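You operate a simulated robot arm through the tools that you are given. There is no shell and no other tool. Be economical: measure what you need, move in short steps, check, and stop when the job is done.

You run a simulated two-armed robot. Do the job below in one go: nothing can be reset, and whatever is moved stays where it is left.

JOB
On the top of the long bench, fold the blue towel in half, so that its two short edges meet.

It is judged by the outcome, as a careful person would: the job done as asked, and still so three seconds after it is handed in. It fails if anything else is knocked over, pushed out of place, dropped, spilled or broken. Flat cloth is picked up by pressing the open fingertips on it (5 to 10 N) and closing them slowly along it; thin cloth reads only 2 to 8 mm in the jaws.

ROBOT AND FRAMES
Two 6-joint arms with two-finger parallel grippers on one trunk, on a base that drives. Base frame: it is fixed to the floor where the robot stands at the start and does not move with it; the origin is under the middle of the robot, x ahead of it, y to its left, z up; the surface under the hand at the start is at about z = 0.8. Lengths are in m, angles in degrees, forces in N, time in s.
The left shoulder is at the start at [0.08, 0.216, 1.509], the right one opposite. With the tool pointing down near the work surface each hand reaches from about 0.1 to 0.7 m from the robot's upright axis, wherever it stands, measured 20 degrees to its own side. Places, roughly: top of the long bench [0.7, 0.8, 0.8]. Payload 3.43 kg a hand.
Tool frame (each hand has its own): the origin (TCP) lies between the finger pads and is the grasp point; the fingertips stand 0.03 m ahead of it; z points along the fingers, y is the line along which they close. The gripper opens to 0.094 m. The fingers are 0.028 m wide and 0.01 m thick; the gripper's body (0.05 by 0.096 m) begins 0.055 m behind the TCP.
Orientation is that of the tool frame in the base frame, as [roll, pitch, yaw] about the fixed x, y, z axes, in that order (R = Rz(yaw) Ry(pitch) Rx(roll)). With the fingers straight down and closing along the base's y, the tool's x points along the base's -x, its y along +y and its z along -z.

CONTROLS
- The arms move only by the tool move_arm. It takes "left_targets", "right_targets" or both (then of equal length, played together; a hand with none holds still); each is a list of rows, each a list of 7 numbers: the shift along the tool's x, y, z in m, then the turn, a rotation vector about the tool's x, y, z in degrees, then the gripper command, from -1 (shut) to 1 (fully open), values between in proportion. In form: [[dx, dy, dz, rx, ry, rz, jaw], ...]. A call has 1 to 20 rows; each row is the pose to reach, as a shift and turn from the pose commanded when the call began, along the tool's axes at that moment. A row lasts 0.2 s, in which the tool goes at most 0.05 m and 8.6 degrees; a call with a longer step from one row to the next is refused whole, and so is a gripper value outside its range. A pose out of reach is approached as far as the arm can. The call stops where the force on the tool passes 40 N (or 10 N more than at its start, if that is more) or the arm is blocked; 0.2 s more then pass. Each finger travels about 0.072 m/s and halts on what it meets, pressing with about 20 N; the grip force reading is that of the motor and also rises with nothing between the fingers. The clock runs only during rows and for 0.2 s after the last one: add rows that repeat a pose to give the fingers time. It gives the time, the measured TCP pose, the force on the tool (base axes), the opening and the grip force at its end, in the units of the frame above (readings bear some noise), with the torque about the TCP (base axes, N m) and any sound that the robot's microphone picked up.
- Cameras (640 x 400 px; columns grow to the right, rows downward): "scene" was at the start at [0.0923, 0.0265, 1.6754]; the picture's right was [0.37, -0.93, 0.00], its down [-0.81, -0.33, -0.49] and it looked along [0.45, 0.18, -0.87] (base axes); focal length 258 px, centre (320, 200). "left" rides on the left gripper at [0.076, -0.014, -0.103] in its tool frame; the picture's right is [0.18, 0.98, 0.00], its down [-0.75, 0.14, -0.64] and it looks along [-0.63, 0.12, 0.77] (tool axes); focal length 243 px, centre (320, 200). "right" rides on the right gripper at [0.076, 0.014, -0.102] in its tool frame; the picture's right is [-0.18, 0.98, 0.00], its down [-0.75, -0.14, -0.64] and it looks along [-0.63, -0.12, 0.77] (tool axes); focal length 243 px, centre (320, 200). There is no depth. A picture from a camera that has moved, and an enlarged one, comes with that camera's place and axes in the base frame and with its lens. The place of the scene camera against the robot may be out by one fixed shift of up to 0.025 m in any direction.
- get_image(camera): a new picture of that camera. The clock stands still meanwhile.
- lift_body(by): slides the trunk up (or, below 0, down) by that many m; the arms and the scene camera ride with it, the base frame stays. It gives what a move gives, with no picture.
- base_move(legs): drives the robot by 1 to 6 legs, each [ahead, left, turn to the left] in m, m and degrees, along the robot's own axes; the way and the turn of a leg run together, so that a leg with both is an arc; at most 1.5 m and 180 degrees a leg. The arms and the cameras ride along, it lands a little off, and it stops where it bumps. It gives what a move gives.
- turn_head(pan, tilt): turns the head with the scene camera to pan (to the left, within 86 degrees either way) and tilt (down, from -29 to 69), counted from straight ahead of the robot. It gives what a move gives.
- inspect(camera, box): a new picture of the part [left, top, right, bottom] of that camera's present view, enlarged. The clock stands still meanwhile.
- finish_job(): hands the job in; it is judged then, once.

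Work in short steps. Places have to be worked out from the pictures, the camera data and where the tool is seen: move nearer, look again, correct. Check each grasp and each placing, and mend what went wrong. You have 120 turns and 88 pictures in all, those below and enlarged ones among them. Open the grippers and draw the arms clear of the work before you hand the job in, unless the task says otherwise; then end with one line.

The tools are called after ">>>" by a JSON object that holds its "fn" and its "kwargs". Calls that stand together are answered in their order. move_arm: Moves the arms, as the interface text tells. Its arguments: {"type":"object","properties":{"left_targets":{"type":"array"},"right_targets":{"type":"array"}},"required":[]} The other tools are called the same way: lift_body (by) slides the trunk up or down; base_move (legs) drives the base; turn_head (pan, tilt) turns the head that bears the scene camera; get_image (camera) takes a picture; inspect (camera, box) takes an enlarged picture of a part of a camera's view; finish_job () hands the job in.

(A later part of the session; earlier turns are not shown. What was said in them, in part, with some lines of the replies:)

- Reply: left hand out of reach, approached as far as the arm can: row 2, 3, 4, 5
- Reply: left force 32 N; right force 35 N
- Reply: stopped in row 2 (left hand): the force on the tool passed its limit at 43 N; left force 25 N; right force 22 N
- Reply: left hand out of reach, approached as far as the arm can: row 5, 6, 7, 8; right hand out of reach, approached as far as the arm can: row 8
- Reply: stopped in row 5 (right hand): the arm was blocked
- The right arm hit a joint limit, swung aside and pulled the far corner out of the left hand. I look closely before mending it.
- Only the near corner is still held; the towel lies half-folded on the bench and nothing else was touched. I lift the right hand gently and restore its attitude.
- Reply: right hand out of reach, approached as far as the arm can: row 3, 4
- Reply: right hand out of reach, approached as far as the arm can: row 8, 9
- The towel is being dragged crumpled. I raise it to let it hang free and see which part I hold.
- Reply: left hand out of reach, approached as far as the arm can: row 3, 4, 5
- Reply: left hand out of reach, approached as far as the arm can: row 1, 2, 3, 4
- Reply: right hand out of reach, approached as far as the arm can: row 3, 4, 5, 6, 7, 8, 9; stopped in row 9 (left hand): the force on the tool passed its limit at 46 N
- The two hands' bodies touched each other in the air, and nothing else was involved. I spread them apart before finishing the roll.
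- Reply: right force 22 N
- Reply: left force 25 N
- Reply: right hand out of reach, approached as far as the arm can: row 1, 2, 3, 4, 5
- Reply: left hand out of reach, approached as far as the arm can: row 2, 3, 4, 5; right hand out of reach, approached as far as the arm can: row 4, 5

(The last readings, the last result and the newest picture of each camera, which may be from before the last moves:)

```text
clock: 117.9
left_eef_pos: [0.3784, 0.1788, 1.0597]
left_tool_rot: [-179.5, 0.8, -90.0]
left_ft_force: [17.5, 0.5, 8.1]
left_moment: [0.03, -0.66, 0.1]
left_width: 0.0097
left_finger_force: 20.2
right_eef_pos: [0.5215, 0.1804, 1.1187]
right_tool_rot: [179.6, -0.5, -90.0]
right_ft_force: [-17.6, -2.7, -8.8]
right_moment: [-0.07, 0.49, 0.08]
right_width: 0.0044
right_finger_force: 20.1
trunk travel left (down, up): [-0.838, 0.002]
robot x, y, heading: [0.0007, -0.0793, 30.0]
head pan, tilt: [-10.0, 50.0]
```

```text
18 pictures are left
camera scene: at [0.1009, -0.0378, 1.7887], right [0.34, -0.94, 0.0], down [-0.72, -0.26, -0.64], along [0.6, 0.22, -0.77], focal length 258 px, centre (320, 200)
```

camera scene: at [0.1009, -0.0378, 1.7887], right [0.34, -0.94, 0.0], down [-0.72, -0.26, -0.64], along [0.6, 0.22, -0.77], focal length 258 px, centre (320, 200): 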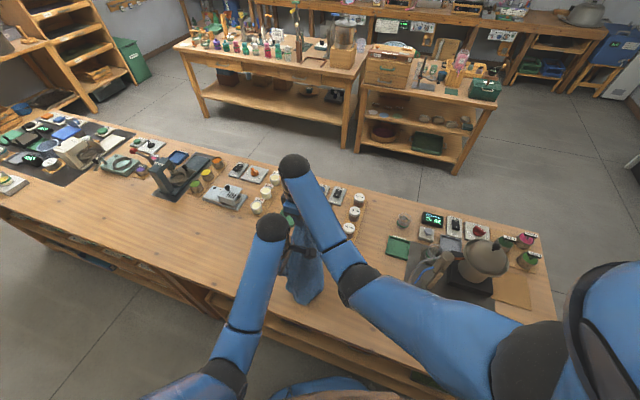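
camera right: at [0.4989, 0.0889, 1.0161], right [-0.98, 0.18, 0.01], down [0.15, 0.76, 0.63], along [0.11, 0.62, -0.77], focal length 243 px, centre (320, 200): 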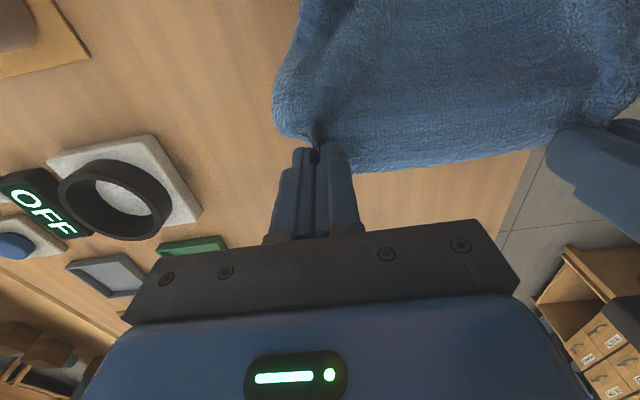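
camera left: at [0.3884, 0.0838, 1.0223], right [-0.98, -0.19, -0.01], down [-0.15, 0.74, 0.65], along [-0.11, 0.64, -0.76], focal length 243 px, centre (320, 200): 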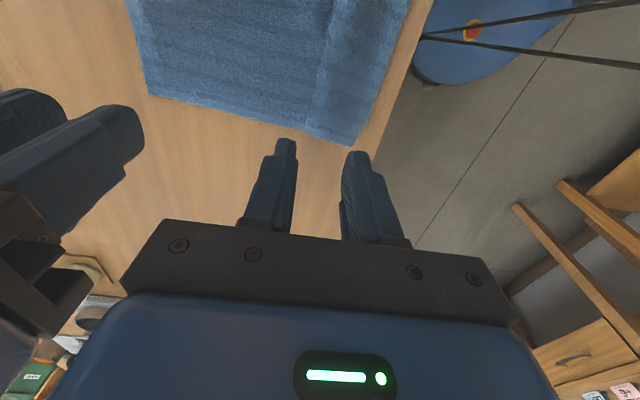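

The left arm tops out at z 1.06 and the tension is rising. I bring the right hand level and slightly in.

>>> {"fn": "move_arm", "kwargs": {"right_targets": [[0, 0.003, 0.02, 0, 0, 0, -1], [0, 0.006, 0.04, 0, 0, 0, -1], [0, 0.008, 0.055, 0, 0, 0, -1], [0, 0.008, 0.055, 0, 0, 0, -1]]}}

>>> {"fn": "inspect", "kwargs": {"camera": "scene", "box": [230, 180, 390, 320]}}

```text
clock: 118.9
left_eef_pos: [0.3766, 0.1778, 1.0591]
left_tool_rot: [-179.7, 0.8, -90.0]
left_ft_force: [0.1, 0.2, 0.1]
left_moment: [0.04, 0.01, -0.04]
left_width: 0.0082
left_finger_force: 19.6
right_eef_pos: [0.5148, 0.1791, 1.0629]
right_tool_rot: [179.9, -0.6, -89.9]
right_ft_force: [-0.5, -0.3, -0.6]
right_moment: [-0.01, 0.02, 0.01]
right_width: 0.0042
right_finger_force: 19.5
trunk travel left (down, up): [-0.838, 0.002]
robot x, y, heading: [0.0035, -0.0802, 29.7]
head pan, tilt: [-10.0, 50.0]
```

```text
2.86 times, centred on (310, 250) of scene
camera zoom: at [0.101, -0.0379, 1.7887], right [0.34, -0.94, 0.0], down [-0.72, -0.26, -0.64], along [0.6, 0.22, -0.77], focal length 736 px, centre (349, 57)
```

zoom: 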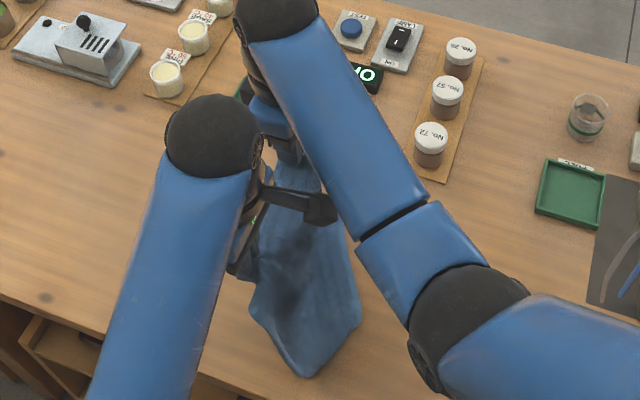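

The bottom end still lies bunched on the bench because I am too low. Both arms reach higher further out and side by side, so I swing the pair to be square to the robot. First part of that, checking heights.

>>> {"fn": "move_arm", "kwargs": {"left_targets": [[-0.0125, -0.014, 0, 0, 0, 7.5, -1], [-0.025, -0.028, 0, 0, 0, 15, -1], [-0.0377, -0.0424, 0, 0, 0, 22.5, -1]], "right_targets": [[0.0026, -0.0055, 0, 0, 0, 7.5, -1], [0.0053, -0.011, 0, 0, 0, 15, -1], [0.0079, -0.0165, 0, 0, 0, 22.5, -1]]}}

```text
clock: 119.7
left_eef_pos: [0.4197, 0.2171, 1.059]
left_tool_rot: [-179.9, 0.8, -112.6]
left_ft_force: [0.2, -0.6, -0.2]
left_moment: [-0.01, 0.0, 0.08]
left_width: 0.0076
left_finger_force: 19.6
right_eef_pos: [0.5306, 0.1721, 1.063]
right_tool_rot: [-180.0, -0.7, -112.6]
right_ft_force: [-0.2, -0.4, -0.8]
right_moment: [-0.01, 0.01, 0.03]
right_width: 0.0042
right_finger_force: 20.0
trunk travel left (down, up): [-0.838, 0.002]
robot x, y, heading: [0.0033, -0.0822, 29.8]
head pan, tilt: [-10.0, 50.0]
```

The readings track cleanly. I finish the swing and rise to about z 1.2.

>>> {"fn": "move_arm", "kwargs": {"left_targets": [[-0.0167, -0.0083, -0.01, 0, 0, 7.5, -1], [-0.0334, -0.0166, -0.02, 0, 0, 15, -1], [-0.05, -0.0248, -0.04, 0, 0, 22.5, -1], [-0.0667, -0.0331, -0.06, 0, 0, 30, -1], [-0.0834, -0.0414, -0.08, 0, 0, 37.5, -1], [-0.0834, -0.0414, -0.1, 0, 0, 37.5, -1], [-0.0834, -0.0414, -0.12, 0, 0, 37.5, -1], [-0.0834, -0.0414, -0.14, 0, 0, 37.5, -1]], "right_targets": [[0, -0.0063, -0.01, 0, 0, 7.5, -1], [0.001, -0.0126, -0.02, 0, 0, 15, -1], [0.001, -0.0188, -0.04, 0, 0, 22.5, -1], [0.002, -0.0251, -0.06, 0, 0, 30, -1], [0.002, -0.0314, -0.08, 0, 0, 37.5, -1], [0.002, -0.0314, -0.1, 0, 0, 37.5, -1], [0.002, -0.0314, -0.12, 0, 0, 37.5, -1], [0.002, -0.0314, -0.14, 0, 0, 37.5, -1]]}}

```text
clock: 121.5
left_eef_pos: [0.5265, 0.2858, 1.167]
left_tool_rot: [179.5, 0.8, -150.0]
left_ft_force: [-0.4, -0.7, -0.8]
left_moment: [0.0, -0.03, 0.09]
left_width: 0.0076
left_finger_force: 19.5
left hand out of reach, approached as far as the arm can: row 4, 5, 6, 7, 8
right_eef_pos: [0.5849, 0.1855, 1.1641]
right_tool_rot: [-179.7, -0.6, -150.0]
right_ft_force: [0.6, -0.9, -0.3]
right_moment: [-0.03, -0.01, 0.06]
right_width: 0.0038
right_finger_force: 20.2
right hand out of reach, approached as far as the arm can: row 5, 6, 7, 8
trunk travel left (down, up): [-0.838, 0.002]
robot x, y, heading: [0.0005, -0.081, 29.8]
head pan, tilt: [-10.0, 50.0]
```

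The towel now hangs its full length at z 1.165. I move the base so the pair sits square in front, with the hands near x 0.58, y 0.14, over clear bench.

>>> {"fn": "base_move", "kwargs": {"legs": [[0.058, 0.22, 0], [0, 0, -30]]}}

>>> {"fn": "turn_head", "kwargs": {"pan": 0, "tilt": 52}}

>>> {"fn": "inspect", "kwargs": {"camera": "scene", "box": [220, 100, 420, 260]}}

```text
clock: 124.7
left_eef_pos: [0.5768, 0.1936, 1.1668]
left_tool_rot: [179.5, 0.9, -180.0]
left_ft_force: [-0.5, 0.1, -0.5]
left_moment: [-0.03, 0.02, 0.1]
left_width: 0.0073
left_finger_force: 20.1
right_eef_pos: [0.5794, 0.0794, 1.165]
right_tool_rot: [-179.8, -0.6, 179.9]
right_ft_force: [0.2, -0.1, -0.3]
right_moment: [-0.03, 0.01, 0.07]
right_width: 0.0039
right_finger_force: 20.1
trunk travel left (down, up): [-0.838, 0.002]
robot x, y, heading: [-0.0583, 0.1412, -0.2]
head pan, tilt: [-10.0, 50.0]
```

```text
clock: 125.4
left_eef_pos: [0.5788, 0.1946, 1.1668]
left_tool_rot: [179.5, 0.8, 179.9]
left_ft_force: [-0.1, 0.9, -0.7]
left_moment: [0.03, -0.03, 0.07]
left_width: 0.0076
left_finger_force: 19.8
right_eef_pos: [0.5818, 0.0794, 1.1641]
right_tool_rot: [-179.7, -0.5, -180.0]
right_ft_force: [-0.2, -0.1, 0.4]
right_moment: [-0.05, 0.03, 0.1]
right_width: 0.0039
right_finger_force: 20.0
trunk travel left (down, up): [-0.838, 0.002]
robot x, y, heading: [-0.0598, 0.1423, -0.3]
head pan, tilt: [0.0, 52.0]
```

```text
2.50 times, centred on (320, 180) of scene
camera zoom: at [0.0483, 0.1418, 1.7861], right [0.0, -1.0, 0.0], down [-0.79, 0.0, -0.62], along [0.62, 0.0, -0.79], focal length 644 px, centre (320, 250)
```

zoom: 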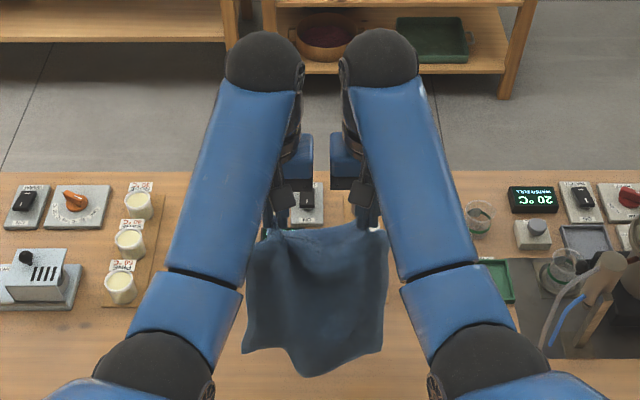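

Excellent: it now hangs as a full flat rectangle. I spread the hands a little and lay the lower half: down and toward the robot on a 45° line.

>>> {"fn": "move_arm", "kwargs": {"left_targets": [[0, 0.006, 0, 0, 0, 0, -1], [0, 0.01, 0.01, 0, 0, 0, -1], [0.01, 0.01, 0.022, 0, 0, 0, -1], [0.022, 0.01, 0.034, 0, 0, 0, -1], [0.034, 0.01, 0.046, 0, 0, 0, -1], [0.046, 0.01, 0.058, 0, 0, 0, -1], [0.058, 0.01, 0.07, 0, 0, 0, -1], [0.07, 0.01, 0.08, 0, 0, 0, -1], [0.082, 0.01, 0.091, 0, 0, 0, -1], [0.094, 0.01, 0.102, 0, 0, 0, -1], [0.106, 0.01, 0.113, 0, 0, 0, -1], [0.118, 0.01, 0.124, 0, 0, 0, -1], [0.13, 0.01, 0.134, 0, 0, 0, -1], [0.142, 0.01, 0.144, 0, 0, 0, -1], [0.154, 0.01, 0.153, 0, 0, 0, -1], [0.166, 0.01, 0.162, 0, 0, 0, -1]], "right_targets": [[0, -0.006, 0, 0, 0, 0, -1], [0, -0.01, 0.01, 0, 0, 0, -1], [0.01, -0.01, 0.022, 0, 0, 0, -1], [0.022, -0.01, 0.034, 0, 0, 0, -1], [0.034, -0.01, 0.046, 0, 0, 0, -1], [0.046, -0.01, 0.058, 0, 0, 0, -1], [0.058, -0.01, 0.07, 0, 0, 0, -1], [0.07, -0.01, 0.08, 0, 0, 0, -1], [0.082, -0.01, 0.091, 0, 0, 0, -1], [0.094, -0.01, 0.102, 0, 0, 0, -1], [0.106, -0.01, 0.113, 0, 0, 0, -1], [0.118, -0.01, 0.124, 0, 0, 0, -1], [0.13, -0.01, 0.134, 0, 0, 0, -1], [0.142, -0.01, 0.144, 0, 0, 0, -1], [0.154, -0.01, 0.153, 0, 0, 0, -1], [0.166, -0.01, 0.162, 0, 0, 0, -1]]}}

>>> {"fn": "inspect", "kwargs": {"camera": "scene", "box": [220, 150, 420, 310]}}

```text
clock: 128.8
left_eef_pos: [0.4133, 0.2057, 1.0022]
left_tool_rot: [179.4, 0.9, -179.9]
left_ft_force: [-0.5, 0.9, 0.0]
left_moment: [0.0, -0.02, 0.06]
left_width: 0.0075
left_finger_force: 20.2
right_eef_pos: [0.4122, 0.0688, 1.0045]
right_tool_rot: [-179.6, -0.5, -180.0]
right_ft_force: [-0.1, 0.2, -1.0]
right_moment: [-0.01, -0.02, 0.05]
right_width: 0.004
right_finger_force: 19.9
trunk travel left (down, up): [-0.838, 0.002]
robot x, y, heading: [-0.0589, 0.1414, -0.3]
head pan, tilt: [0.0, 52.0]
```

```text
2.50 times, centred on (320, 230) of scene
camera zoom: at [0.0467, 0.1416, 1.7862], right [0.0, -1.0, 0.0], down [-0.79, 0.0, -0.62], along [0.62, 0.0, -0.79], focal length 644 px, centre (320, 125)
```

zoom: 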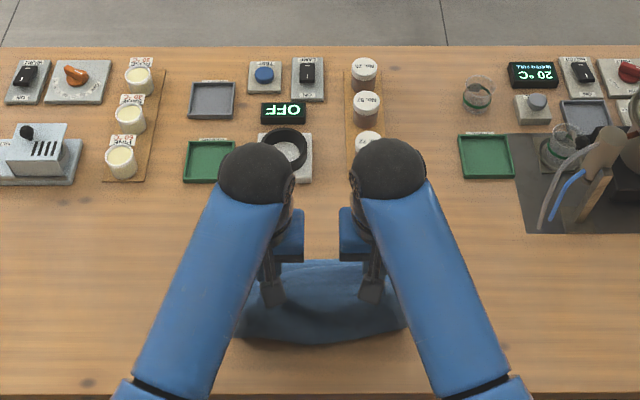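

I need to see where the landed far edge lies, so I use the left hand camera.

>>> {"fn": "get_image", "kwargs": {"camera": "left"}}

```text
14 pictures are left
camera left: at [0.335, 0.1905, 1.1046], right [-0.18, 0.98, 0.01], down [0.74, 0.14, 0.65], along [0.64, 0.12, -0.76], focal length 243 px, centre (320, 200)
```

left: 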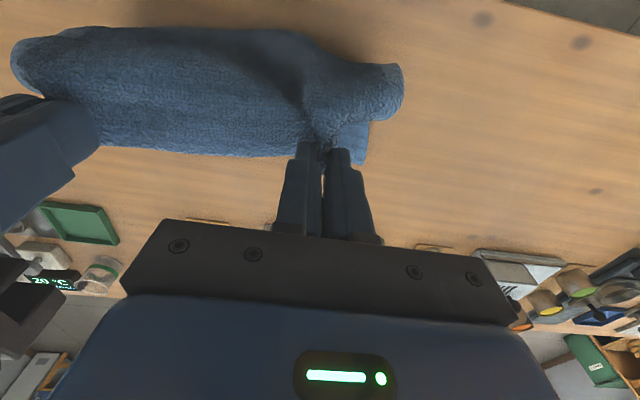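

The landed edge sits at x ≈ 0.507, its left corner at y ≈ 0.288. I move a little more toward the robot, then carry the held edge forward and down along an arc so it lands on that edge, with a 2 cm sideways correction.

>>> {"fn": "move_arm", "kwargs": {"left_targets": [[0.018, 0.004, 0.005, 0, 0, 0, -1], [0.036, 0.008, 0.01, 0, 0, 0, -1], [0.0525, 0.012, 0.014, 0, 0, 0, -1], [0.033, 0.016, 0.02, 0, 0, 0, -1], [0.0125, 0.02, 0.027, 0, 0, 0, -1], [-0.0075, 0.02, 0.038, 0, 0, 0, -1], [-0.0275, 0.02, 0.05, 0, 0, 0, -1], [-0.0425, 0.02, 0.065, 0, 0, 0, -1], [-0.0575, 0.02, 0.081, 0, 0, 0, -1], [-0.066, 0.02, 0.096, 0, 0, 0, -1], [-0.0745, 0.02, 0.111, 0, 0, 0, -1], [-0.077, 0.02, 0.125, 0, 0, 0, -1], [-0.0775, 0.02, 0.139, 0, 0, 0, -1], [-0.0775, 0.02, 0.15, 0, 0, 0, -1], [-0.0775, 0.02, 0.155, 0, 0, 0, -1]], "right_targets": [[0.018, 0.004, 0.005, 0, 0, 0, -1], [0.036, 0.008, 0.01, 0, 0, 0, -1], [0.0525, 0.012, 0.014, 0, 0, 0, -1], [0.033, 0.016, 0.02, 0, 0, 0, -1], [0.0125, 0.02, 0.027, 0, 0, 0, -1], [-0.0075, 0.02, 0.038, 0, 0, 0, -1], [-0.0275, 0.02, 0.05, 0, 0, 0, -1], [-0.0425, 0.02, 0.065, 0, 0, 0, -1], [-0.0575, 0.02, 0.081, 0, 0, 0, -1], [-0.066, 0.02, 0.096, 0, 0, 0, -1], [-0.0745, 0.02, 0.111, 0, 0, 0, -1], [-0.077, 0.02, 0.125, 0, 0, 0, -1], [-0.0775, 0.02, 0.139, 0, 0, 0, -1], [-0.0775, 0.02, 0.15, 0, 0, 0, -1], [-0.0775, 0.02, 0.155, 0, 0, 0, -1]]}}

>>> {"fn": "get_image", "kwargs": {"camera": "left"}}

>>> {"fn": "get_image", "kwargs": {"camera": "right"}}

```text
clock: 132.0
left_eef_pos: [0.4939, 0.2269, 0.849]
left_tool_rot: [179.6, 0.8, -180.0]
left_ft_force: [-0.5, 0.3, 1.0]
left_moment: [-0.01, -0.01, 0.08]
left_width: 0.0075
left_finger_force: 19.9
right_eef_pos: [0.4904, 0.0878, 0.8489]
right_tool_rot: [-179.7, -0.5, 180.0]
right_ft_force: [0.9, 0.2, 0.3]
right_moment: [0.02, 0.02, 0.04]
right_width: 0.004
right_finger_force: 20.3
trunk travel left (down, up): [-0.838, 0.002]
robot x, y, heading: [-0.0595, 0.1412, -0.1]
head pan, tilt: [0.0, 52.0]
```

```text
13 pictures are left
camera left: at [0.4161, 0.2117, 0.9511], right [-0.18, 0.98, 0.01], down [0.74, 0.14, 0.65], along [0.64, 0.12, -0.76], focal length 243 px, centre (320, 200)
```

left: 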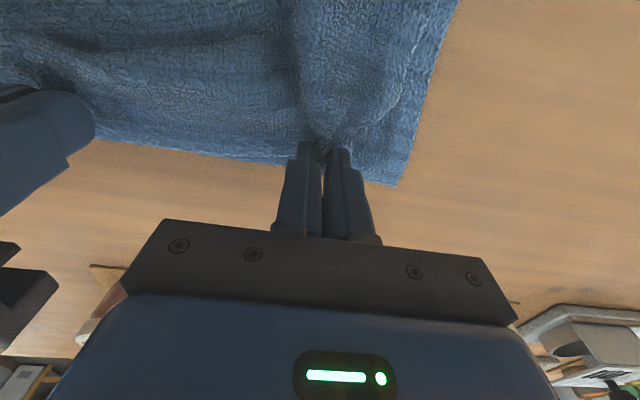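

```text
12 pictures are left
camera right: at [0.4149, 0.1018, 0.9516], right [0.18, 0.98, -0.01], down [0.76, -0.14, 0.64], along [0.62, -0.12, -0.77], focal length 243 px, centre (320, 200)
```

right: 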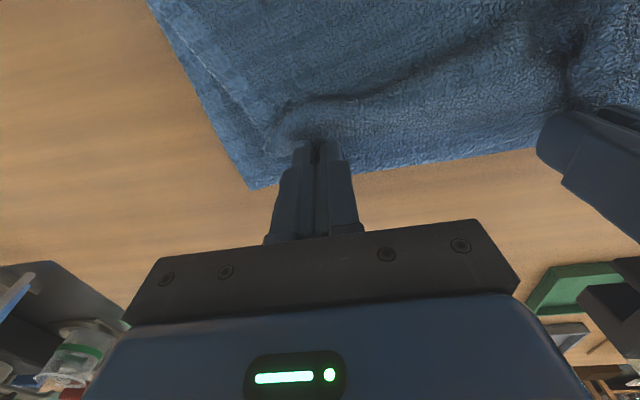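

It looks very good. The landed edge runs cleanly from (0.516, 0.289) to (0.514, 0.028), and the held edge is right above it, just gathered by the pleats. I press lightly and open the fingers wide to spread the pleats outward.

>>> {"fn": "move_arm", "kwargs": {"left_targets": [[0, 0.004, 0.004, 0, 0, 0, -1], [0, 0.006, 0.008, 0, 0, 0, -1], [0, 0.006, 0.01, 0, 0, 0, -0.85], [0, 0.008, 0.01, 0, 0, 0, -0.6], [0, 0.01, 0.01, 0, 0, 0, -0.35], [0, 0.014, 0.01, 0, 0, 0, -0.1], [0, 0.018, 0.01, 0, 0, 0, 0], [0, 0.02, 0.01, 0, 0, 0, 0]], "right_targets": [[0, -0.003, 0.004, 0, 0, 0, -1], [0, -0.004, 0.008, 0, 0, 0, -1], [0, -0.004, 0.01, 0, 0, 0, -0.85], [0, -0.004, 0.01, 0, 0, 0, -0.6], [0, -0.006, 0.01, 0, 0, 0, -0.35], [0, -0.008, 0.01, 0, 0, 0, -0.1], [0, -0.01, 0.01, 0, 0, 0, 0], [0, -0.012, 0.01, 0, 0, 0, 0]]}}

>>> {"fn": "move_arm", "kwargs": {"left_targets": [[0, 0, -0.01, 0, 0, 0, 0], [0, 0, -0.03, 0, 0, 0, 0], [0, 0, -0.06, 0, 0, 0, 0], [0, 0, -0.1, 0, 0, 0, 0], [0, 0, -0.12, 0, 0, 0, 0]], "right_targets": [[0, 0, -0.01, 0, 0, 0, 0], [0, 0, -0.03, 0, 0, 0, 0], [0, 0, -0.06, 0, 0, 0, 0], [0, 0, -0.1, 0, 0, 0, 0], [0, 0, -0.12, 0, 0, 0, 0]]}}

>>> {"fn": "get_image", "kwargs": {"camera": "left"}}

>>> {"fn": "get_image", "kwargs": {"camera": "right"}}

```text
clock: 133.8
left_eef_pos: [0.4947, 0.2469, 0.8384]
left_tool_rot: [179.6, 0.9, -180.0]
left_ft_force: [-0.5, -0.8, 0.3]
left_moment: [-0.01, 0.04, 0.0]
left_width: 0.0474
left_finger_force: 0.9
right_eef_pos: [0.4884, 0.074, 0.8385]
right_tool_rot: [-179.7, -0.4, -180.0]
right_ft_force: [-0.8, 2.6, 2.3]
right_moment: [0.04, 0.02, 0.01]
right_width: 0.0453
right_finger_force: 0.0
trunk travel left (down, up): [-0.838, 0.002]
robot x, y, heading: [-0.0611, 0.1404, -0.1]
head pan, tilt: [0.0, 52.0]
```

```text
clock: 135.0
left_eef_pos: [0.4903, 0.2451, 0.9599]
left_tool_rot: [179.5, 0.8, -180.0]
left_ft_force: [0.3, 0.1, -0.5]
left_moment: [0.03, 0.01, 0.0]
left_width: 0.0469
left_finger_force: 0.1
right_eef_pos: [0.4892, 0.0743, 0.9586]
right_tool_rot: [-179.7, -0.5, 179.9]
right_ft_force: [-0.6, -0.2, 1.1]
right_moment: [0.0, 0.0, -0.02]
right_width: 0.0472
right_finger_force: 0.1
trunk travel left (down, up): [-0.838, 0.002]
robot x, y, heading: [-0.0606, 0.1358, -0.2]
head pan, tilt: [0.0, 52.0]
```

```text
11 pictures are left
camera left: at [0.4129, 0.2312, 1.0615], right [-0.18, 0.98, 0.01], down [0.74, 0.14, 0.65], along [0.64, 0.12, -0.76], focal length 243 px, centre (320, 200)
```

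left: 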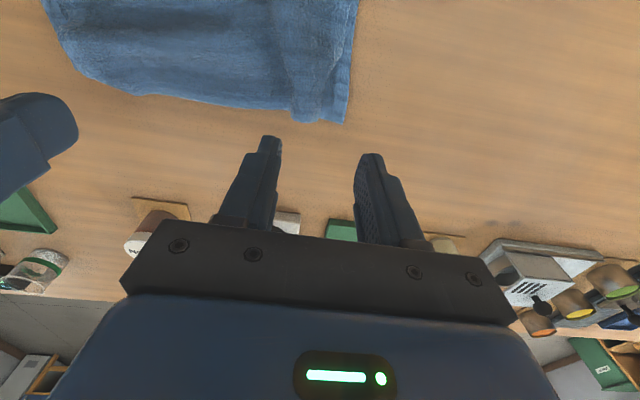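

```text
10 pictures are left
camera right: at [0.4145, 0.0904, 1.0624], right [0.18, 0.98, -0.01], down [0.76, -0.14, 0.64], along [0.62, -0.12, -0.77], focal length 243 px, centre (320, 200)
```

right: 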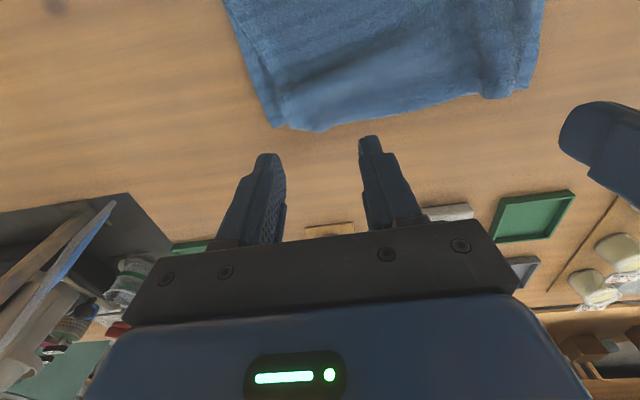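

Nearly perfect. I move the hands aside and take a close overhead look.

>>> {"fn": "move_arm", "kwargs": {"left_targets": [[0.03, 0.035, 0, 0, 0, 0, 0], [0.06, 0.07, 0, 0, 0, 0, 0], [0.06, 0.11, 0, 0, 0, 0, 0], [0.06, 0.15, 0, 0, 0, 0, 0], [0.06, 0.18, 0, 0, 0, 0, 0]], "right_targets": [[0.03, -0.035, 0, 0, 0, 0, 0], [0.06, -0.07, 0, 0, 0, 0, 0], [0.06, -0.11, 0, 0, 0, 0, 0], [0.06, -0.15, 0, 0, 0, 0, 0], [0.06, -0.18, 0, 0, 0, 0, 0]]}}

>>> {"fn": "inspect", "kwargs": {"camera": "scene", "box": [260, 190, 400, 280]}}

```text
clock: 136.2
left_eef_pos: [0.4309, 0.4256, 0.9597]
left_tool_rot: [179.5, 0.9, 180.0]
left_ft_force: [0.2, 0.0, 0.5]
left_moment: [-0.01, 0.0, 0.02]
left_width: 0.0472
left_finger_force: 0.1
right_eef_pos: [0.4279, -0.105, 0.9614]
right_tool_rot: [-179.8, -0.5, -179.9]
right_ft_force: [-0.4, -1.3, 0.2]
right_moment: [-0.03, -0.03, -0.01]
right_width: 0.0472
right_finger_force: 0.0
trunk travel left (down, up): [-0.838, 0.002]
robot x, y, heading: [-0.0571, 0.1428, -0.0]
head pan, tilt: [0.0, 52.0]
```

```text
4.44 times, centred on (330, 235) of scene
camera zoom: at [0.046, 0.1416, 1.7862], right [0.0, -1.0, 0.0], down [-0.79, 0.0, -0.62], along [0.62, 0.0, -0.79], focal length 1145 px, centre (276, 44)
```

zoom: 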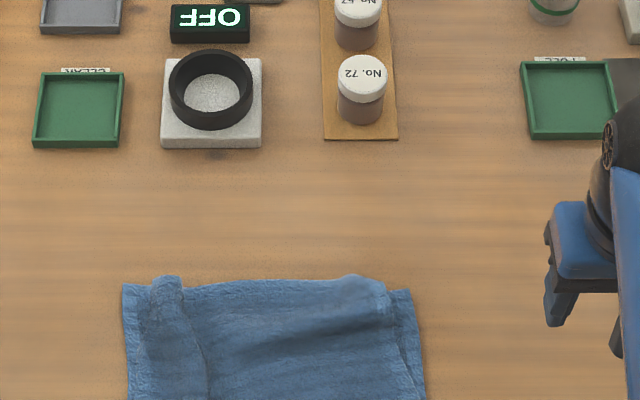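

The two short edges coincide along x. Only the top corners are pulled in, by about 2.8 cm on the left and 1.7 cm on the right. I bring the hands back to pinch just the top layer's corners and spread them outward.

>>> {"fn": "move_arm", "kwargs": {"left_targets": [[-0.015, -0.037, 0.01, 0, 0, 0, -0.4], [-0.03, -0.074, 0.02, 0, 0, 0, -0.46], [-0.046, -0.111, 0.04, 0, 0, 0, -0.46], [-0.061, -0.148, 0.07, 0, 0, 0, -0.46], [-0.076, -0.185, 0.1, 0, 0, 0, -0.46], [-0.076, -0.185, 0.113, 0, 0, 0, -0.46], [-0.076, -0.185, 0.113, 0, 0, 0, -0.46]], "right_targets": [[-0.0144, 0.034, 0.01, 0, 0, 0, -0.4], [-0.029, 0.067, 0.02, 0, 0, 0, -0.46], [-0.043, 0.1, 0.04, 0, 0, 0, -0.46], [-0.058, 0.134, 0.07, 0, 0, 0, -0.46], [-0.072, 0.168, 0.1, 0, 0, 0, -0.46], [-0.072, 0.168, 0.115, 0, 0, 0, -0.46], [-0.072, 0.168, 0.115, 0, 0, 0, -0.46]]}}

>>> {"fn": "get_image", "kwargs": {"camera": "left"}}

>>> {"fn": "get_image", "kwargs": {"camera": "right"}}

```text
clock: 137.8
left_eef_pos: [0.5082, 0.2427, 0.8479]
left_tool_rot: [179.5, 0.9, -179.9]
left_ft_force: [0.4, -0.2, 0.2]
left_moment: [-0.02, -0.03, -0.01]
left_width: 0.0252
left_finger_force: 0.0
right_eef_pos: [0.5009, 0.0631, 0.8449]
right_tool_rot: [-179.8, -0.3, -180.0]
right_ft_force: [0.0, -0.5, 0.5]
right_moment: [0.03, -0.01, 0.0]
right_width: 0.0253
right_finger_force: 0.1
trunk travel left (down, up): [-0.838, 0.002]
robot x, y, heading: [-0.0598, 0.1429, -0.3]
head pan, tilt: [0.0, 52.0]
```

```text
8 pictures are left
camera left: at [0.43, 0.2269, 0.9485], right [-0.18, 0.98, 0.01], down [0.74, 0.14, 0.66], along [0.64, 0.12, -0.76], focal length 243 px, centre (320, 200)
```

left: 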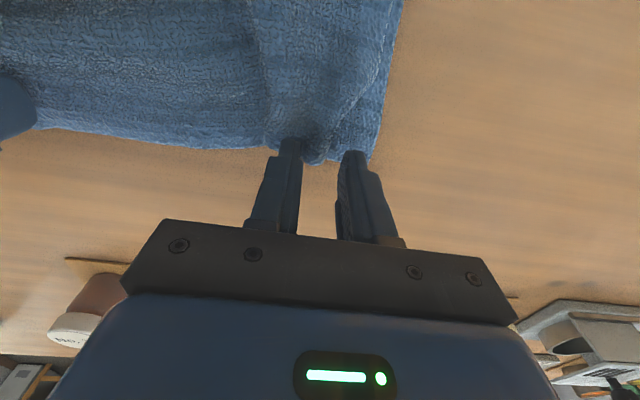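

```text
7 pictures are left
camera right: at [0.4256, 0.0782, 0.948], right [0.18, 0.98, -0.01], down [0.76, -0.14, 0.64], along [0.63, -0.12, -0.77], focal length 243 px, centre (320, 200)
```

right: 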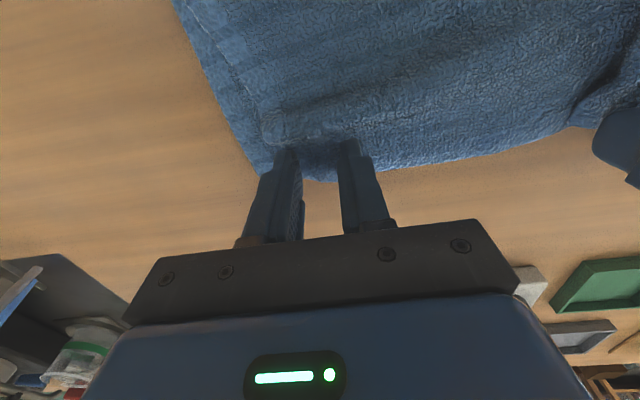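

Both fingertip pairs straddle the top corners. I shift the left pair 1 cm inward and lower both to light contact.

>>> {"fn": "move_arm", "kwargs": {"left_targets": [[0.006, -0.01, 0, 0, 0, 0, -0.46], [0.006, -0.01, 0.004, 0, 0, 0, -0.46], [0.006, -0.01, 0.007, 0, 0, 0, -0.46], [0.006, -0.01, 0.0085, 0, 0, 0, -0.46]], "right_targets": [[0.004, 0.003, 0, 0, 0, 0, -0.46], [0.004, 0.003, 0.003, 0, 0, 0, -0.46], [0.004, 0.003, 0.005, 0, 0, 0, -0.46], [0.004, 0.003, 0.006, 0, 0, 0, -0.46]]}}

```text
clock: 138.8
left_eef_pos: [0.5044, 0.2317, 0.8397]
left_tool_rot: [179.5, 1.0, -180.0]
left_ft_force: [0.5, 1.0, 9.0]
left_moment: [-0.16, 0.05, 0.03]
left_width: 0.0247
left_finger_force: 0.1
right_eef_pos: [0.4963, 0.0668, 0.8394]
right_tool_rot: [-179.8, -0.4, -180.0]
right_ft_force: [-0.3, -0.1, 1.4]
right_moment: [-0.01, -0.03, 0.02]
right_width: 0.0256
right_finger_force: 0.0
trunk travel left (down, up): [-0.838, 0.002]
robot x, y, heading: [-0.0596, 0.1407, -0.1]
head pan, tilt: [0.0, 52.0]
```

Left is at 9 N; right needs a touch more. I close slowly and check the widths.

>>> {"fn": "move_arm", "kwargs": {"left_targets": [[0, 0, -0.0005, 0, 0, 0, -0.5], [0, 0, -0.0005, 0, 0, 0, -0.6], [0, 0, -0.0005, 0, 0, 0, -0.7], [0, 0, -0.0005, 0, 0, 0, -0.8], [0, 0, -0.0005, 0, 0, 0, -0.9], [0, 0, -0.0005, 0, 0, 0, -1], [0, 0, -0.0005, 0, 0, 0, -1]], "right_targets": [[0, 0, 0.001, 0, 0, 0, -0.46], [0, 0, 0.0015, 0, 0, 0, -0.56], [0, 0, 0.0015, 0, 0, 0, -0.66], [0, 0, 0.0015, 0, 0, 0, -0.76], [0, 0, 0.0015, 0, 0, 0, -0.86], [0, 0, 0.0015, 0, 0, 0, -1], [0, 0, 0.0015, 0, 0, 0, -1]]}}

```text
clock: 140.4
left_eef_pos: [0.5041, 0.2327, 0.8377]
left_tool_rot: [179.5, 0.9, -180.0]
left_ft_force: [-0.3, -0.8, 2.3]
left_moment: [-0.01, 0.02, -0.02]
left_width: 0.0044
left_finger_force: 20.4
right_eef_pos: [0.4971, 0.0667, 0.8365]
right_tool_rot: [-179.7, -0.4, 179.9]
right_ft_force: [1.7, 1.1, 8.7]
right_moment: [0.02, -0.02, -0.04]
right_width: 0.0078
right_finger_force: 20.0
trunk travel left (down, up): [-0.838, 0.002]
robot x, y, heading: [-0.0579, 0.1393, -0.0]
head pan, tilt: [0.0, 52.0]
```

Left pinches one layer (4.4 mm); right reads 7.8 mm, probably both layers, so I open it in place. The left corner goes up 1 cm, outward 3 cm, down and open.

>>> {"fn": "move_arm", "kwargs": {"left_targets": [[0, 0, -0.006, 0, 0, 0, -1], [0, 0.008, -0.012, 0, 0, 0, -1], [0, 0.016, -0.012, 0, 0, 0, -1], [0, 0.024, -0.012, 0, 0, 0, -1], [0, 0.032, -0.01, 0, 0, 0, -1], [0, 0.032, -0.004, 0, 0, 0, -1], [0, 0.032, 0, 0, 0, 0, -1], [0, 0.032, 0, 0, 0, 0, -0.8], [0, 0.032, 0, 0, 0, 0, -0.55], [0, 0.034, 0, 0, 0, 0, -0.3], [0, 0.034, 0, 0, 0, 0, -0.3], [0, 0.034, -0.02, 0, 0, 0, -0.3], [0, 0.034, -0.06, 0, 0, 0, -0.3]], "right_targets": [[0, 0, 0, 0, 0, 0, -0.9], [0, 0, 0, 0, 0, 0, -0.8], [0, 0, -0.0005, 0, 0, 0, -0.7], [0, 0, -0.0005, 0, 0, 0, -0.6], [0, 0, -0.001, 0, 0, 0, -0.5], [0, 0, -0.001, 0, 0, 0, -0.4], [0, 0, -0.002, 0, 0, 0, -0.4], [0, 0, -0.01, 0, 0, 0, -0.4], [0, 0, -0.03, 0, 0, 0, -0.4], [0, 0, -0.06, 0, 0, 0, -0.4], [0, 0, -0.06, 0, 0, 0, -0.4], [0, 0, -0.06, 0, 0, 0, -0.4], [0, 0, -0.06, 0, 0, 0, -0.4]]}}

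>>> {"fn": "get_image", "kwargs": {"camera": "left"}}

>>> {"fn": "get_image", "kwargs": {"camera": "right"}}

```text
clock: 143.2
left_eef_pos: [0.5032, 0.2651, 0.8995]
left_tool_rot: [179.5, 0.9, 180.0]
left_ft_force: [-0.2, 0.0, 0.3]
left_moment: [0.04, -0.02, 0.02]
left_width: 0.0329
left_finger_force: 0.0
right_eef_pos: [0.4968, 0.0666, 0.8973]
right_tool_rot: [-179.7, -0.4, 180.0]
right_ft_force: [-0.2, 0.8, -0.2]
right_moment: [-0.01, 0.03, 0.02]
right_width: 0.0284
right_finger_force: 0.1
trunk travel left (down, up): [-0.838, 0.002]
robot x, y, heading: [-0.0594, 0.1405, -0.6]
head pan, tilt: [0.0, 52.0]
```

```text
6 pictures are left
camera left: at [0.425, 0.25, 1.0017], right [-0.18, 0.98, 0.01], down [0.74, 0.14, 0.65], along [0.64, 0.12, -0.76], focal length 243 px, centre (320, 200)
```

left: 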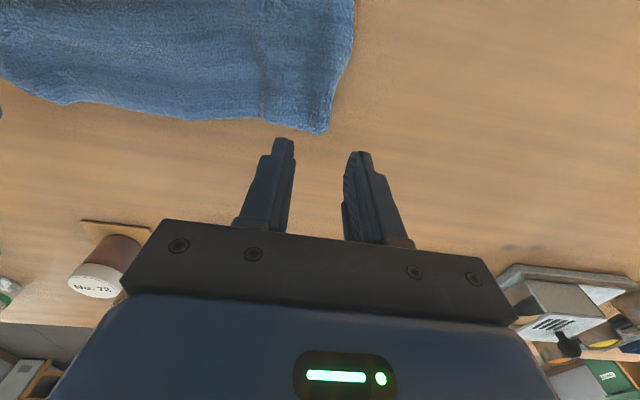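

```text
5 pictures are left
camera right: at [0.4221, 0.0811, 0.9998], right [0.18, 0.98, -0.01], down [0.76, -0.14, 0.64], along [0.62, -0.12, -0.77], focal length 243 px, centre (320, 200)
```

right: 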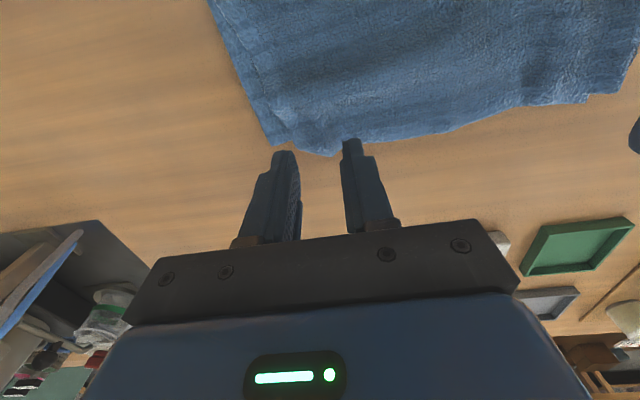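

The left corner now matches. I clear the hands fully to the sides and check the whole towel from above.

>>> {"fn": "move_arm", "kwargs": {"left_targets": [[0.01, 0.03, -0.03, 0, 0, 0, -0.3], [0.03, 0.07, -0.05, 0, 0, 0, -0.3], [0.05, 0.11, -0.05, 0, 0, 0, -0.3], [0.07, 0.15, -0.05, 0, 0, 0, -0.3]], "right_targets": [[0.01, -0.03, -0.03, 0, 0, 0, -0.4], [0.03, -0.07, -0.05, 0, 0, 0, -0.4], [0.05, -0.11, -0.05, 0, 0, 0, -0.4], [0.07, -0.15, -0.05, 0, 0, 0, -0.4]]}}

>>> {"fn": "inspect", "kwargs": {"camera": "scene", "box": [260, 235, 400, 325]}}

```text
clock: 144.2
left_eef_pos: [0.4332, 0.4156, 0.9508]
left_tool_rot: [179.5, 0.9, 180.0]
left_ft_force: [-0.1, 0.2, 0.1]
left_moment: [-0.01, 0.01, 0.0]
left_width: 0.0332
left_finger_force: 0.0
right_eef_pos: [0.4272, -0.0841, 0.9481]
right_tool_rot: [-179.6, -0.5, -180.0]
right_ft_force: [-0.4, 0.0, 0.3]
right_moment: [-0.01, -0.01, -0.01]
right_width: 0.0284
right_finger_force: 0.0
trunk travel left (down, up): [-0.838, 0.002]
robot x, y, heading: [-0.0612, 0.1387, -0.1]
head pan, tilt: [0.0, 52.0]
```

```text
4.44 times, centred on (330, 280) of scene
camera zoom: at [0.0471, 0.1416, 1.7862], right [0.0, -1.0, 0.0], down [-0.79, 0.0, -0.62], along [0.62, 0.0, -0.79], focal length 1145 px, centre (276, -156)
```

zoom: 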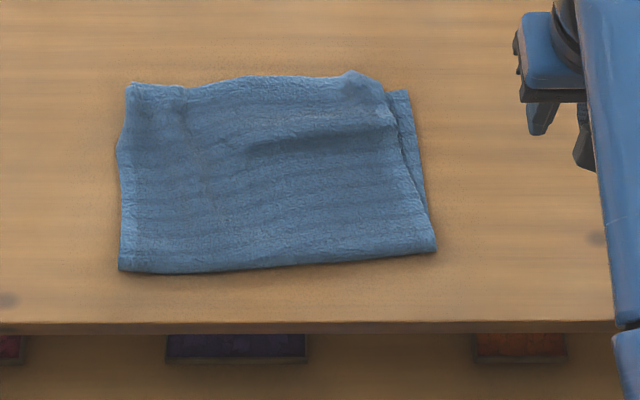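

A clean half fold. Only the right top corner is crumpled in by about 2 cm. I try one gentle pinch to straighten it.

>>> {"fn": "move_arm", "kwargs": {"right_targets": [[-0.013, 0.034, 0.02, 0, 0, 0, -0.52], [-0.027, 0.068, 0.04, 0, 0, 0, -0.52], [-0.04, 0.102, 0.07, 0, 0, 0, -0.52], [-0.053, 0.136, 0.095, 0, 0, 0, -0.52], [-0.053, 0.136, 0.105, 0, 0, 0, -0.52], [-0.053, 0.136, 0.108, 0, 0, 0, -0.52], [-0.053, 0.136, 0.108, 0, 0, 0, -0.52]]}}

>>> {"fn": "get_image", "kwargs": {"camera": "right"}}

```text
clock: 145.8
left_eef_pos: [0.4332, 0.4157, 0.9493]
left_tool_rot: [179.6, 0.8, 179.9]
left_ft_force: [0.0, -0.3, -0.7]
left_moment: [0.0, -0.02, -0.02]
left_width: 0.0329
left_finger_force: 0.0
right_eef_pos: [0.4806, 0.0511, 0.8405]
right_tool_rot: [-179.8, -0.5, -179.9]
right_ft_force: [1.3, -0.1, 1.7]
right_moment: [-0.03, 0.04, 0.02]
right_width: 0.0224
right_finger_force: 0.0
trunk travel left (down, up): [-0.838, 0.002]
robot x, y, heading: [-0.0584, 0.1424, -0.3]
head pan, tilt: [0.0, 52.0]
```

```text
3 pictures are left
camera right: at [0.4056, 0.0674, 0.9429], right [0.18, 0.98, -0.01], down [0.76, -0.14, 0.64], along [0.62, -0.12, -0.77], focal length 243 px, centre (320, 200)
```

right: 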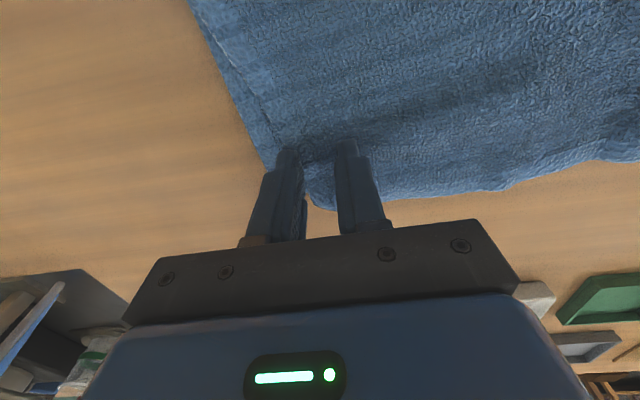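

The pinch is placed on the corner area. I close gently with a light press.

>>> {"fn": "move_arm", "kwargs": {"right_targets": [[0, 0.004, 0, 0, 0, 0, -0.52], [0, 0.004, 0.001, 0, 0, 0, -0.6], [0, 0.004, 0.001, 0, 0, 0, -0.7], [0, 0.004, 0.001, 0, 0, 0, -0.8], [0, 0.004, 0.001, 0, 0, 0, -0.9], [0, 0.004, 0.001, 0, 0, 0, -1], [0, 0.004, 0.001, 0, 0, 0, -1]]}}

```text
clock: 147.4
left_eef_pos: [0.433, 0.4153, 0.9488]
left_tool_rot: [179.5, 0.8, -180.0]
left_ft_force: [-0.7, 0.7, 0.2]
left_moment: [0.0, 0.01, 0.02]
left_width: 0.0329
left_finger_force: 0.0
right_eef_pos: [0.4797, 0.0565, 0.8383]
right_tool_rot: [-179.6, -0.5, 180.0]
right_ft_force: [0.6, 0.1, 2.3]
right_moment: [0.04, 0.01, -0.01]
right_width: 0.0043
right_finger_force: 20.3
trunk travel left (down, up): [-0.838, 0.002]
robot x, y, heading: [-0.0559, 0.1398, -0.6]
head pan, tilt: [0.0, 52.0]
```

It holds a single layer (4.3 mm). I lift 1 cm, shift it 2 cm outward and 1 cm forward, set it down, open and withdraw.

>>> {"fn": "move_arm", "kwargs": {"right_targets": [[0, 0, -0.006, 0, 0, 0, -1], [-0.002, -0.005, -0.01, 0, 0, 0, -1], [-0.005, -0.011, -0.01, 0, 0, 0, -1], [-0.008, -0.017, -0.01, 0, 0, 0, -1], [-0.01, -0.022, -0.008, 0, 0, 0, -1], [-0.01, -0.022, -0.002, 0, 0, 0, -1], [-0.01, -0.022, 0, 0, 0, 0, -1], [-0.01, -0.022, 0, 0, 0, 0, -0.8], [-0.01, -0.022, 0, 0, 0, 0, -0.6], [-0.01, -0.023, 0, 0, 0, 0, -0.4], [-0.01, -0.023, -0.001, 0, 0, 0, -0.35], [-0.01, -0.023, -0.02, 0, 0, 0, -0.35], [-0.01, -0.023, -0.06, 0, 0, 0, -0.35], [0.02, -0.06, -0.09, 0, 0, 0, -0.35], [0.04, -0.1, -0.1, 0, 0, 0, -0.35], [0.06, -0.145, -0.1, 0, 0, 0, -0.35]]}}

>>> {"fn": "inspect", "kwargs": {"camera": "scene", "box": [260, 235, 400, 325]}}

```text
refused: row 14 steps farther than a row can; nothing moved
```

```text
4.44 times, centred on (330, 280) of scene
camera zoom: at [0.0475, 0.1418, 1.7861], right [0.0, -1.0, 0.0], down [-0.79, 0.0, -0.62], along [0.62, 0.0, -0.79], focal length 1145 px, centre (276, -156)
```

zoom: 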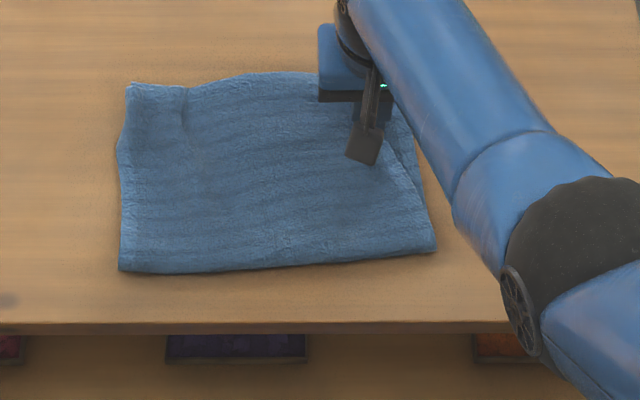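

The call was refused because the final retreat step was too long, so I repeat it with smaller withdrawal steps.

>>> {"fn": "move_arm", "kwargs": {"right_targets": [[0, 0, -0.006, 0, 0, 0, -1], [-0.002, -0.005, -0.01, 0, 0, 0, -1], [-0.005, -0.011, -0.01, 0, 0, 0, -1], [-0.008, -0.017, -0.01, 0, 0, 0, -1], [-0.01, -0.022, -0.008, 0, 0, 0, -1], [-0.01, -0.022, -0.002, 0, 0, 0, -1], [-0.01, -0.022, 0, 0, 0, 0, -1], [-0.01, -0.022, 0, 0, 0, 0, -0.8], [-0.01, -0.022, 0, 0, 0, 0, -0.6], [-0.01, -0.023, 0, 0, 0, 0, -0.4], [-0.01, -0.023, -0.001, 0, 0, 0, -0.35], [-0.01, -0.023, -0.02, 0, 0, 0, -0.35], [-0.01, -0.023, -0.06, 0, 0, 0, -0.35], [0.005, -0.045, -0.09, 0, 0, 0, -0.35], [0.02, -0.08, -0.1, 0, 0, 0, -0.35], [0.04, -0.115, -0.1, 0, 0, 0, -0.35], [0.055, -0.145, -0.1, 0, 0, 0, -0.35]]}}

>>> {"fn": "inspect", "kwargs": {"camera": "scene", "box": [260, 235, 400, 325]}}

```text
clock: 151.0
left_eef_pos: [0.4331, 0.4152, 0.9508]
left_tool_rot: [179.5, 0.8, -180.0]
left_ft_force: [0.0, 0.2, 0.4]
left_moment: [0.01, 0.01, 0.01]
left_width: 0.0328
left_finger_force: 0.0
right_eef_pos: [0.4255, -0.0901, 0.9389]
right_tool_rot: [-179.8, -0.5, -179.9]
right_ft_force: [0.3, 0.0, -0.3]
right_moment: [0.01, 0.03, 0.01]
right_width: 0.0307
right_finger_force: 0.2
trunk travel left (down, up): [-0.838, 0.002]
robot x, y, heading: [-0.059, 0.1385, -0.0]
head pan, tilt: [0.0, 52.0]
```

```text
4.44 times, centred on (330, 280) of scene
camera zoom: at [0.0468, 0.1409, 1.7862], right [0.0, -1.0, 0.0], down [-0.79, 0.0, -0.62], along [0.62, 0.0, -0.79], focal length 1145 px, centre (276, -156)
```

zoom: 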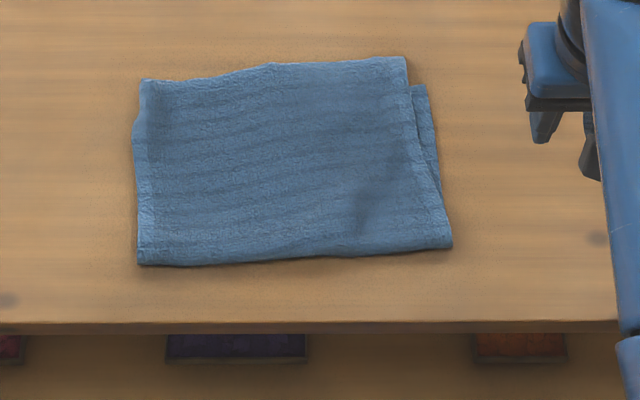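

Much flatter now; the left corners coincide, and the top right corner overshoots the bottom one by about 2.5 cm forward and is 2 cm inward. It overhangs bare bench, so I can pinch it alone and bring it back.

>>> {"fn": "move_arm", "kwargs": {"right_targets": [[-0.022, 0.028, 0, 0, 0, 0, -0.5], [-0.044, 0.056, 0.01, 0, 0, 0, -0.5], [-0.066, 0.084, 0.03, 0, 0, 0, -0.5], [-0.088, 0.112, 0.06, 0, 0, 0, -0.5], [-0.1065, 0.138, 0.085, 0, 0, 0, -0.5], [-0.1065, 0.138, 0.097, 0, 0, 0, -0.5], [-0.1065, 0.138, 0.102, 0, 0, 0, -0.5], [-0.1065, 0.138, 0.1035, 0, 0, 0, -0.5], [-0.1065, 0.138, 0.1035, 0, 0, 0, -0.5]]}}

```text
clock: 153.0
left_eef_pos: [0.4339, 0.4155, 0.9494]
left_tool_rot: [179.5, 0.9, -180.0]
left_ft_force: [0.8, 0.4, 0.2]
left_moment: [0.02, 0.02, 0.03]
left_width: 0.033
left_finger_force: 0.1
right_eef_pos: [0.5168, 0.0457, 0.8491]
right_tool_rot: [-179.7, -0.5, -180.0]
right_ft_force: [0.6, 0.0, -0.3]
right_moment: [0.0, 0.02, -0.02]
right_width: 0.0232
right_finger_force: 0.1
right hand out of reach, approached as far as the arm can: row 5, 6, 7, 8, 9
trunk travel left (down, up): [-0.838, 0.002]
robot x, y, heading: [-0.0616, 0.1384, -0.4]
head pan, tilt: [0.0, 52.0]
```

The trunk is too high for that reach. I raise both arms 0.1 m and lower the trunk the same.

>>> {"fn": "move_arm", "kwargs": {"left_targets": [[0, 0, -0.03, 0, 0, 0, -0.3], [0, 0, -0.06, 0, 0, 0, -0.3], [0, 0, -0.09, 0, 0, 0, -0.3]], "right_targets": [[0, 0, -0.03, 0, 0, 0, -0.5], [0, 0, -0.06, 0, 0, 0, -0.5], [-0.01, 0.001, -0.1, 0, 0, 0, -0.5]]}}

>>> {"fn": "lift_body", "kwargs": {"by": -0.1}}

```text
clock: 153.8
left_eef_pos: [0.4313, 0.4143, 1.0396]
left_tool_rot: [179.5, 0.9, -180.0]
left_ft_force: [0.6, 0.2, -0.5]
left_moment: [-0.01, -0.02, 0.0]
left_width: 0.0329
left_finger_force: 0.0
right_eef_pos: [0.527, 0.0465, 0.9464]
right_tool_rot: [-179.7, -0.6, 180.0]
right_ft_force: [0.7, 0.1, 0.5]
right_moment: [0.0, 0.01, 0.03]
right_width: 0.0234
right_finger_force: 0.0
trunk travel left (down, up): [-0.838, 0.002]
robot x, y, heading: [-0.0584, 0.1408, -0.1]
head pan, tilt: [0.0, 52.0]
```

```text
clock: 155.1
left_eef_pos: [0.4312, 0.4148, 0.9391]
left_tool_rot: [179.5, 0.8, 180.0]
left_ft_force: [0.4, -0.3, -0.5]
left_moment: [-0.01, -0.02, -0.02]
left_width: 0.0328
left_finger_force: 0.1
right_eef_pos: [0.5277, 0.0464, 0.8476]
right_tool_rot: [-179.8, -0.5, -180.0]
right_ft_force: [-0.4, 0.4, 0.1]
right_moment: [0.0, 0.01, -0.01]
right_width: 0.0234
right_finger_force: 0.1
trunk travel left (down, up): [-0.738, 0.102]
robot x, y, heading: [-0.059, 0.141, -0.4]
head pan, tilt: [0.0, 52.0]
```

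Next I move 5 mm forward and down to contact.

>>> {"fn": "move_arm", "kwargs": {"right_targets": [[-0.005, 0, 0.006, 0, 0, 0, -0.5], [-0.005, 0, 0.01, 0, 0, 0, -0.5], [-0.005, 0, 0.012, 0, 0, 0, -0.5], [-0.005, 0, 0.0135, 0, 0, 0, -0.5], [-0.005, 0, 0.0135, 0, 0, 0, -0.5]]}}

```text
clock: 156.3
left_eef_pos: [0.4316, 0.4146, 0.9385]
left_tool_rot: [179.5, 0.8, -180.0]
left_ft_force: [-0.1, 0.0, -0.2]
left_moment: [-0.01, 0.0, 0.0]
left_width: 0.033
left_finger_force: 0.0
right_eef_pos: [0.5329, 0.0456, 0.8341]
right_tool_rot: [-179.8, -0.4, -180.0]
right_ft_force: [1.0, 0.1, 3.1]
right_moment: [0.03, 0.03, -0.02]
right_width: 0.0237
right_finger_force: 0.6
trunk travel left (down, up): [-0.738, 0.102]
robot x, y, heading: [-0.0584, 0.1366, 0.1]
head pan, tilt: [0.0, 52.0]
```

Contact is at 3 N. I press a touch more and close.

>>> {"fn": "move_arm", "kwargs": {"right_targets": [[0, 0, 0.001, 0, 0, 0, -0.55], [0, 0, 0.001, 0, 0, 0, -0.65], [0, 0, 0.001, 0, 0, 0, -0.75], [0, 0, 0.001, 0, 0, 0, -0.85], [0, 0, 0.001, 0, 0, 0, -1], [0, 0, 0.001, 0, 0, 0, -1], [0, 0, 0.001, 0, 0, 0, -1]]}}

```text
clock: 157.9
left_eef_pos: [0.4309, 0.415, 0.9392]
left_tool_rot: [179.5, 0.8, -180.0]
left_ft_force: [0.5, -0.1, 0.6]
left_moment: [0.01, 0.02, 0.02]
left_width: 0.0327
left_finger_force: 0.1
right_eef_pos: [0.531, 0.0462, 0.8339]
right_tool_rot: [-179.7, -0.4, 180.0]
right_ft_force: [1.4, 0.7, 7.7]
right_moment: [0.05, 0.02, -0.02]
right_width: 0.0041
right_finger_force: 19.3
trunk travel left (down, up): [-0.738, 0.102]
robot x, y, heading: [-0.057, 0.1407, -0.2]
head pan, tilt: [0.0, 52.0]
```

Single layer gripped. I lift 1.2 cm, move 2.2 cm back and 1.6 cm outward, set it down, open and withdraw to the side.

>>> {"fn": "move_arm", "kwargs": {"right_targets": [[0, 0, -0.007, 0, 0, 0, -1], [0.004, -0.003, -0.013, 0, 0, 0, -1], [0.009, -0.007, -0.014, 0, 0, 0, -1], [0.014, -0.011, -0.014, 0, 0, 0, -1], [0.019, -0.014, -0.013, 0, 0, 0, -1], [0.022, -0.016, -0.009, 0, 0, 0, -1], [0.022, -0.016, -0.005, 0, 0, 0, -1], [0.022, -0.016, -0.005, 0, 0, 0, -0.8], [0.022, -0.016, -0.005, 0, 0, 0, -0.6], [0.022, -0.016, -0.005, 0, 0, 0, -0.4], [0.022, -0.016, -0.006, 0, 0, 0, -0.35], [0.022, -0.016, -0.025, 0, 0, 0, -0.35], [0.022, -0.016, -0.065, 0, 0, 0, -0.35], [0.035, -0.04, -0.09, 0, 0, 0, -0.35], [0.05, -0.075, -0.105, 0, 0, 0, -0.35], [0.07, -0.11, -0.105, 0, 0, 0, -0.35], [0.085, -0.145, -0.105, 0, 0, 0, -0.35], [0.085, -0.165, -0.105, 0, 0, 0, -0.35]]}}

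>>> {"fn": "inspect", "kwargs": {"camera": "scene", "box": [240, 180, 420, 330]}}

```text
clock: 161.7
left_eef_pos: [0.4306, 0.4148, 0.9389]
left_tool_rot: [179.4, 0.8, -179.9]
left_ft_force: [0.1, 0.7, 0.6]
left_moment: [-0.01, -0.01, 0.05]
left_width: 0.0327
left_finger_force: 0.1
right_eef_pos: [0.4489, -0.1186, 0.9395]
right_tool_rot: [-179.7, -0.4, -180.0]
right_ft_force: [-0.9, 0.3, -0.1]
right_moment: [0.02, -0.02, 0.0]
right_width: 0.0305
right_finger_force: 0.1
trunk travel left (down, up): [-0.738, 0.102]
robot x, y, heading: [-0.058, 0.138, -0.2]
head pan, tilt: [0.0, 52.0]
```

```text
2.67 times, centred on (330, 255) of scene
camera zoom: at [0.0483, 0.141, 1.6861], right [0.0, -1.0, 0.0], down [-0.79, 0.0, -0.62], along [0.62, 0.0, -0.79], focal length 687 px, centre (293, 53)
```

zoom: 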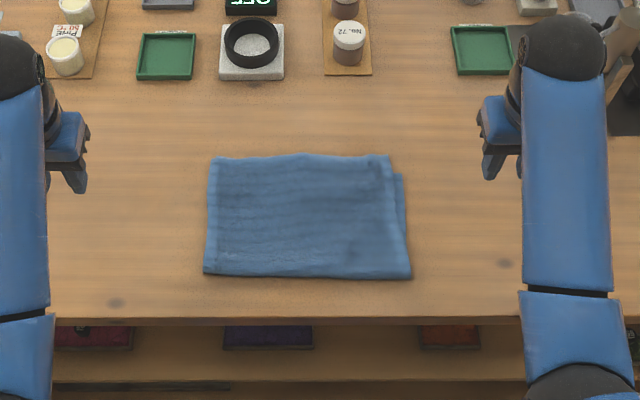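

It is now a neat half fold: the short edges lie together, with the right corner about 1.5 cm off. I open both grippers fully, raise the arms clear and hand in.

>>> {"fn": "move_arm", "kwargs": {"left_targets": [[0, 0.02, -0.02, 0, 0, 0, 0.3], [0, 0.04, -0.03, 0, 0, 0, 1], [0, 0.04, -0.03, 0, 0, 0, 1], [0, 0.04, -0.03, 0, 0, 0, 1]], "right_targets": [[0.02, 0, -0.02, 0, 0, 0, 0.3], [0.04, 0, -0.03, 0, 0, 0, 1], [0.04, 0, -0.03, 0, 0, 0, 1], [0.04, 0, -0.03, 0, 0, 0, 1]]}}

>>> {"fn": "finish_job", "kwargs": {}}

```text
clock: 162.7
left_eef_pos: [0.4324, 0.4561, 0.9638]
left_tool_rot: [179.5, 0.9, -180.0]
left_ft_force: [-0.4, 0.0, -0.1]
left_moment: [0.01, -0.03, 0.04]
left_width: 0.0938
left_finger_force: 0.1
left hand out of reach, approached as far as the arm can: row 2, 3, 4
right_eef_pos: [0.4137, -0.1169, 0.9489]
right_tool_rot: [-179.7, -0.4, -179.9]
right_ft_force: [0.5, 0.5, -0.6]
right_moment: [0.0, 0.02, -0.02]
right_width: 0.0941
right_finger_force: 0.0
right hand out of reach, approached as far as the arm can: row 1, 2, 3, 4
trunk travel left (down, up): [-0.738, 0.102]
robot x, y, heading: [-0.059, 0.1413, -0.3]
head pan, tilt: [0.0, 52.0]
```

```text
The job is handed in.
```

The blue towel is folded in half on the long bench with its two short edges together, except the right corner, which is about 1.5 cm off; nothing else on the bench appears to have been moved, and both grippers are open and clear.
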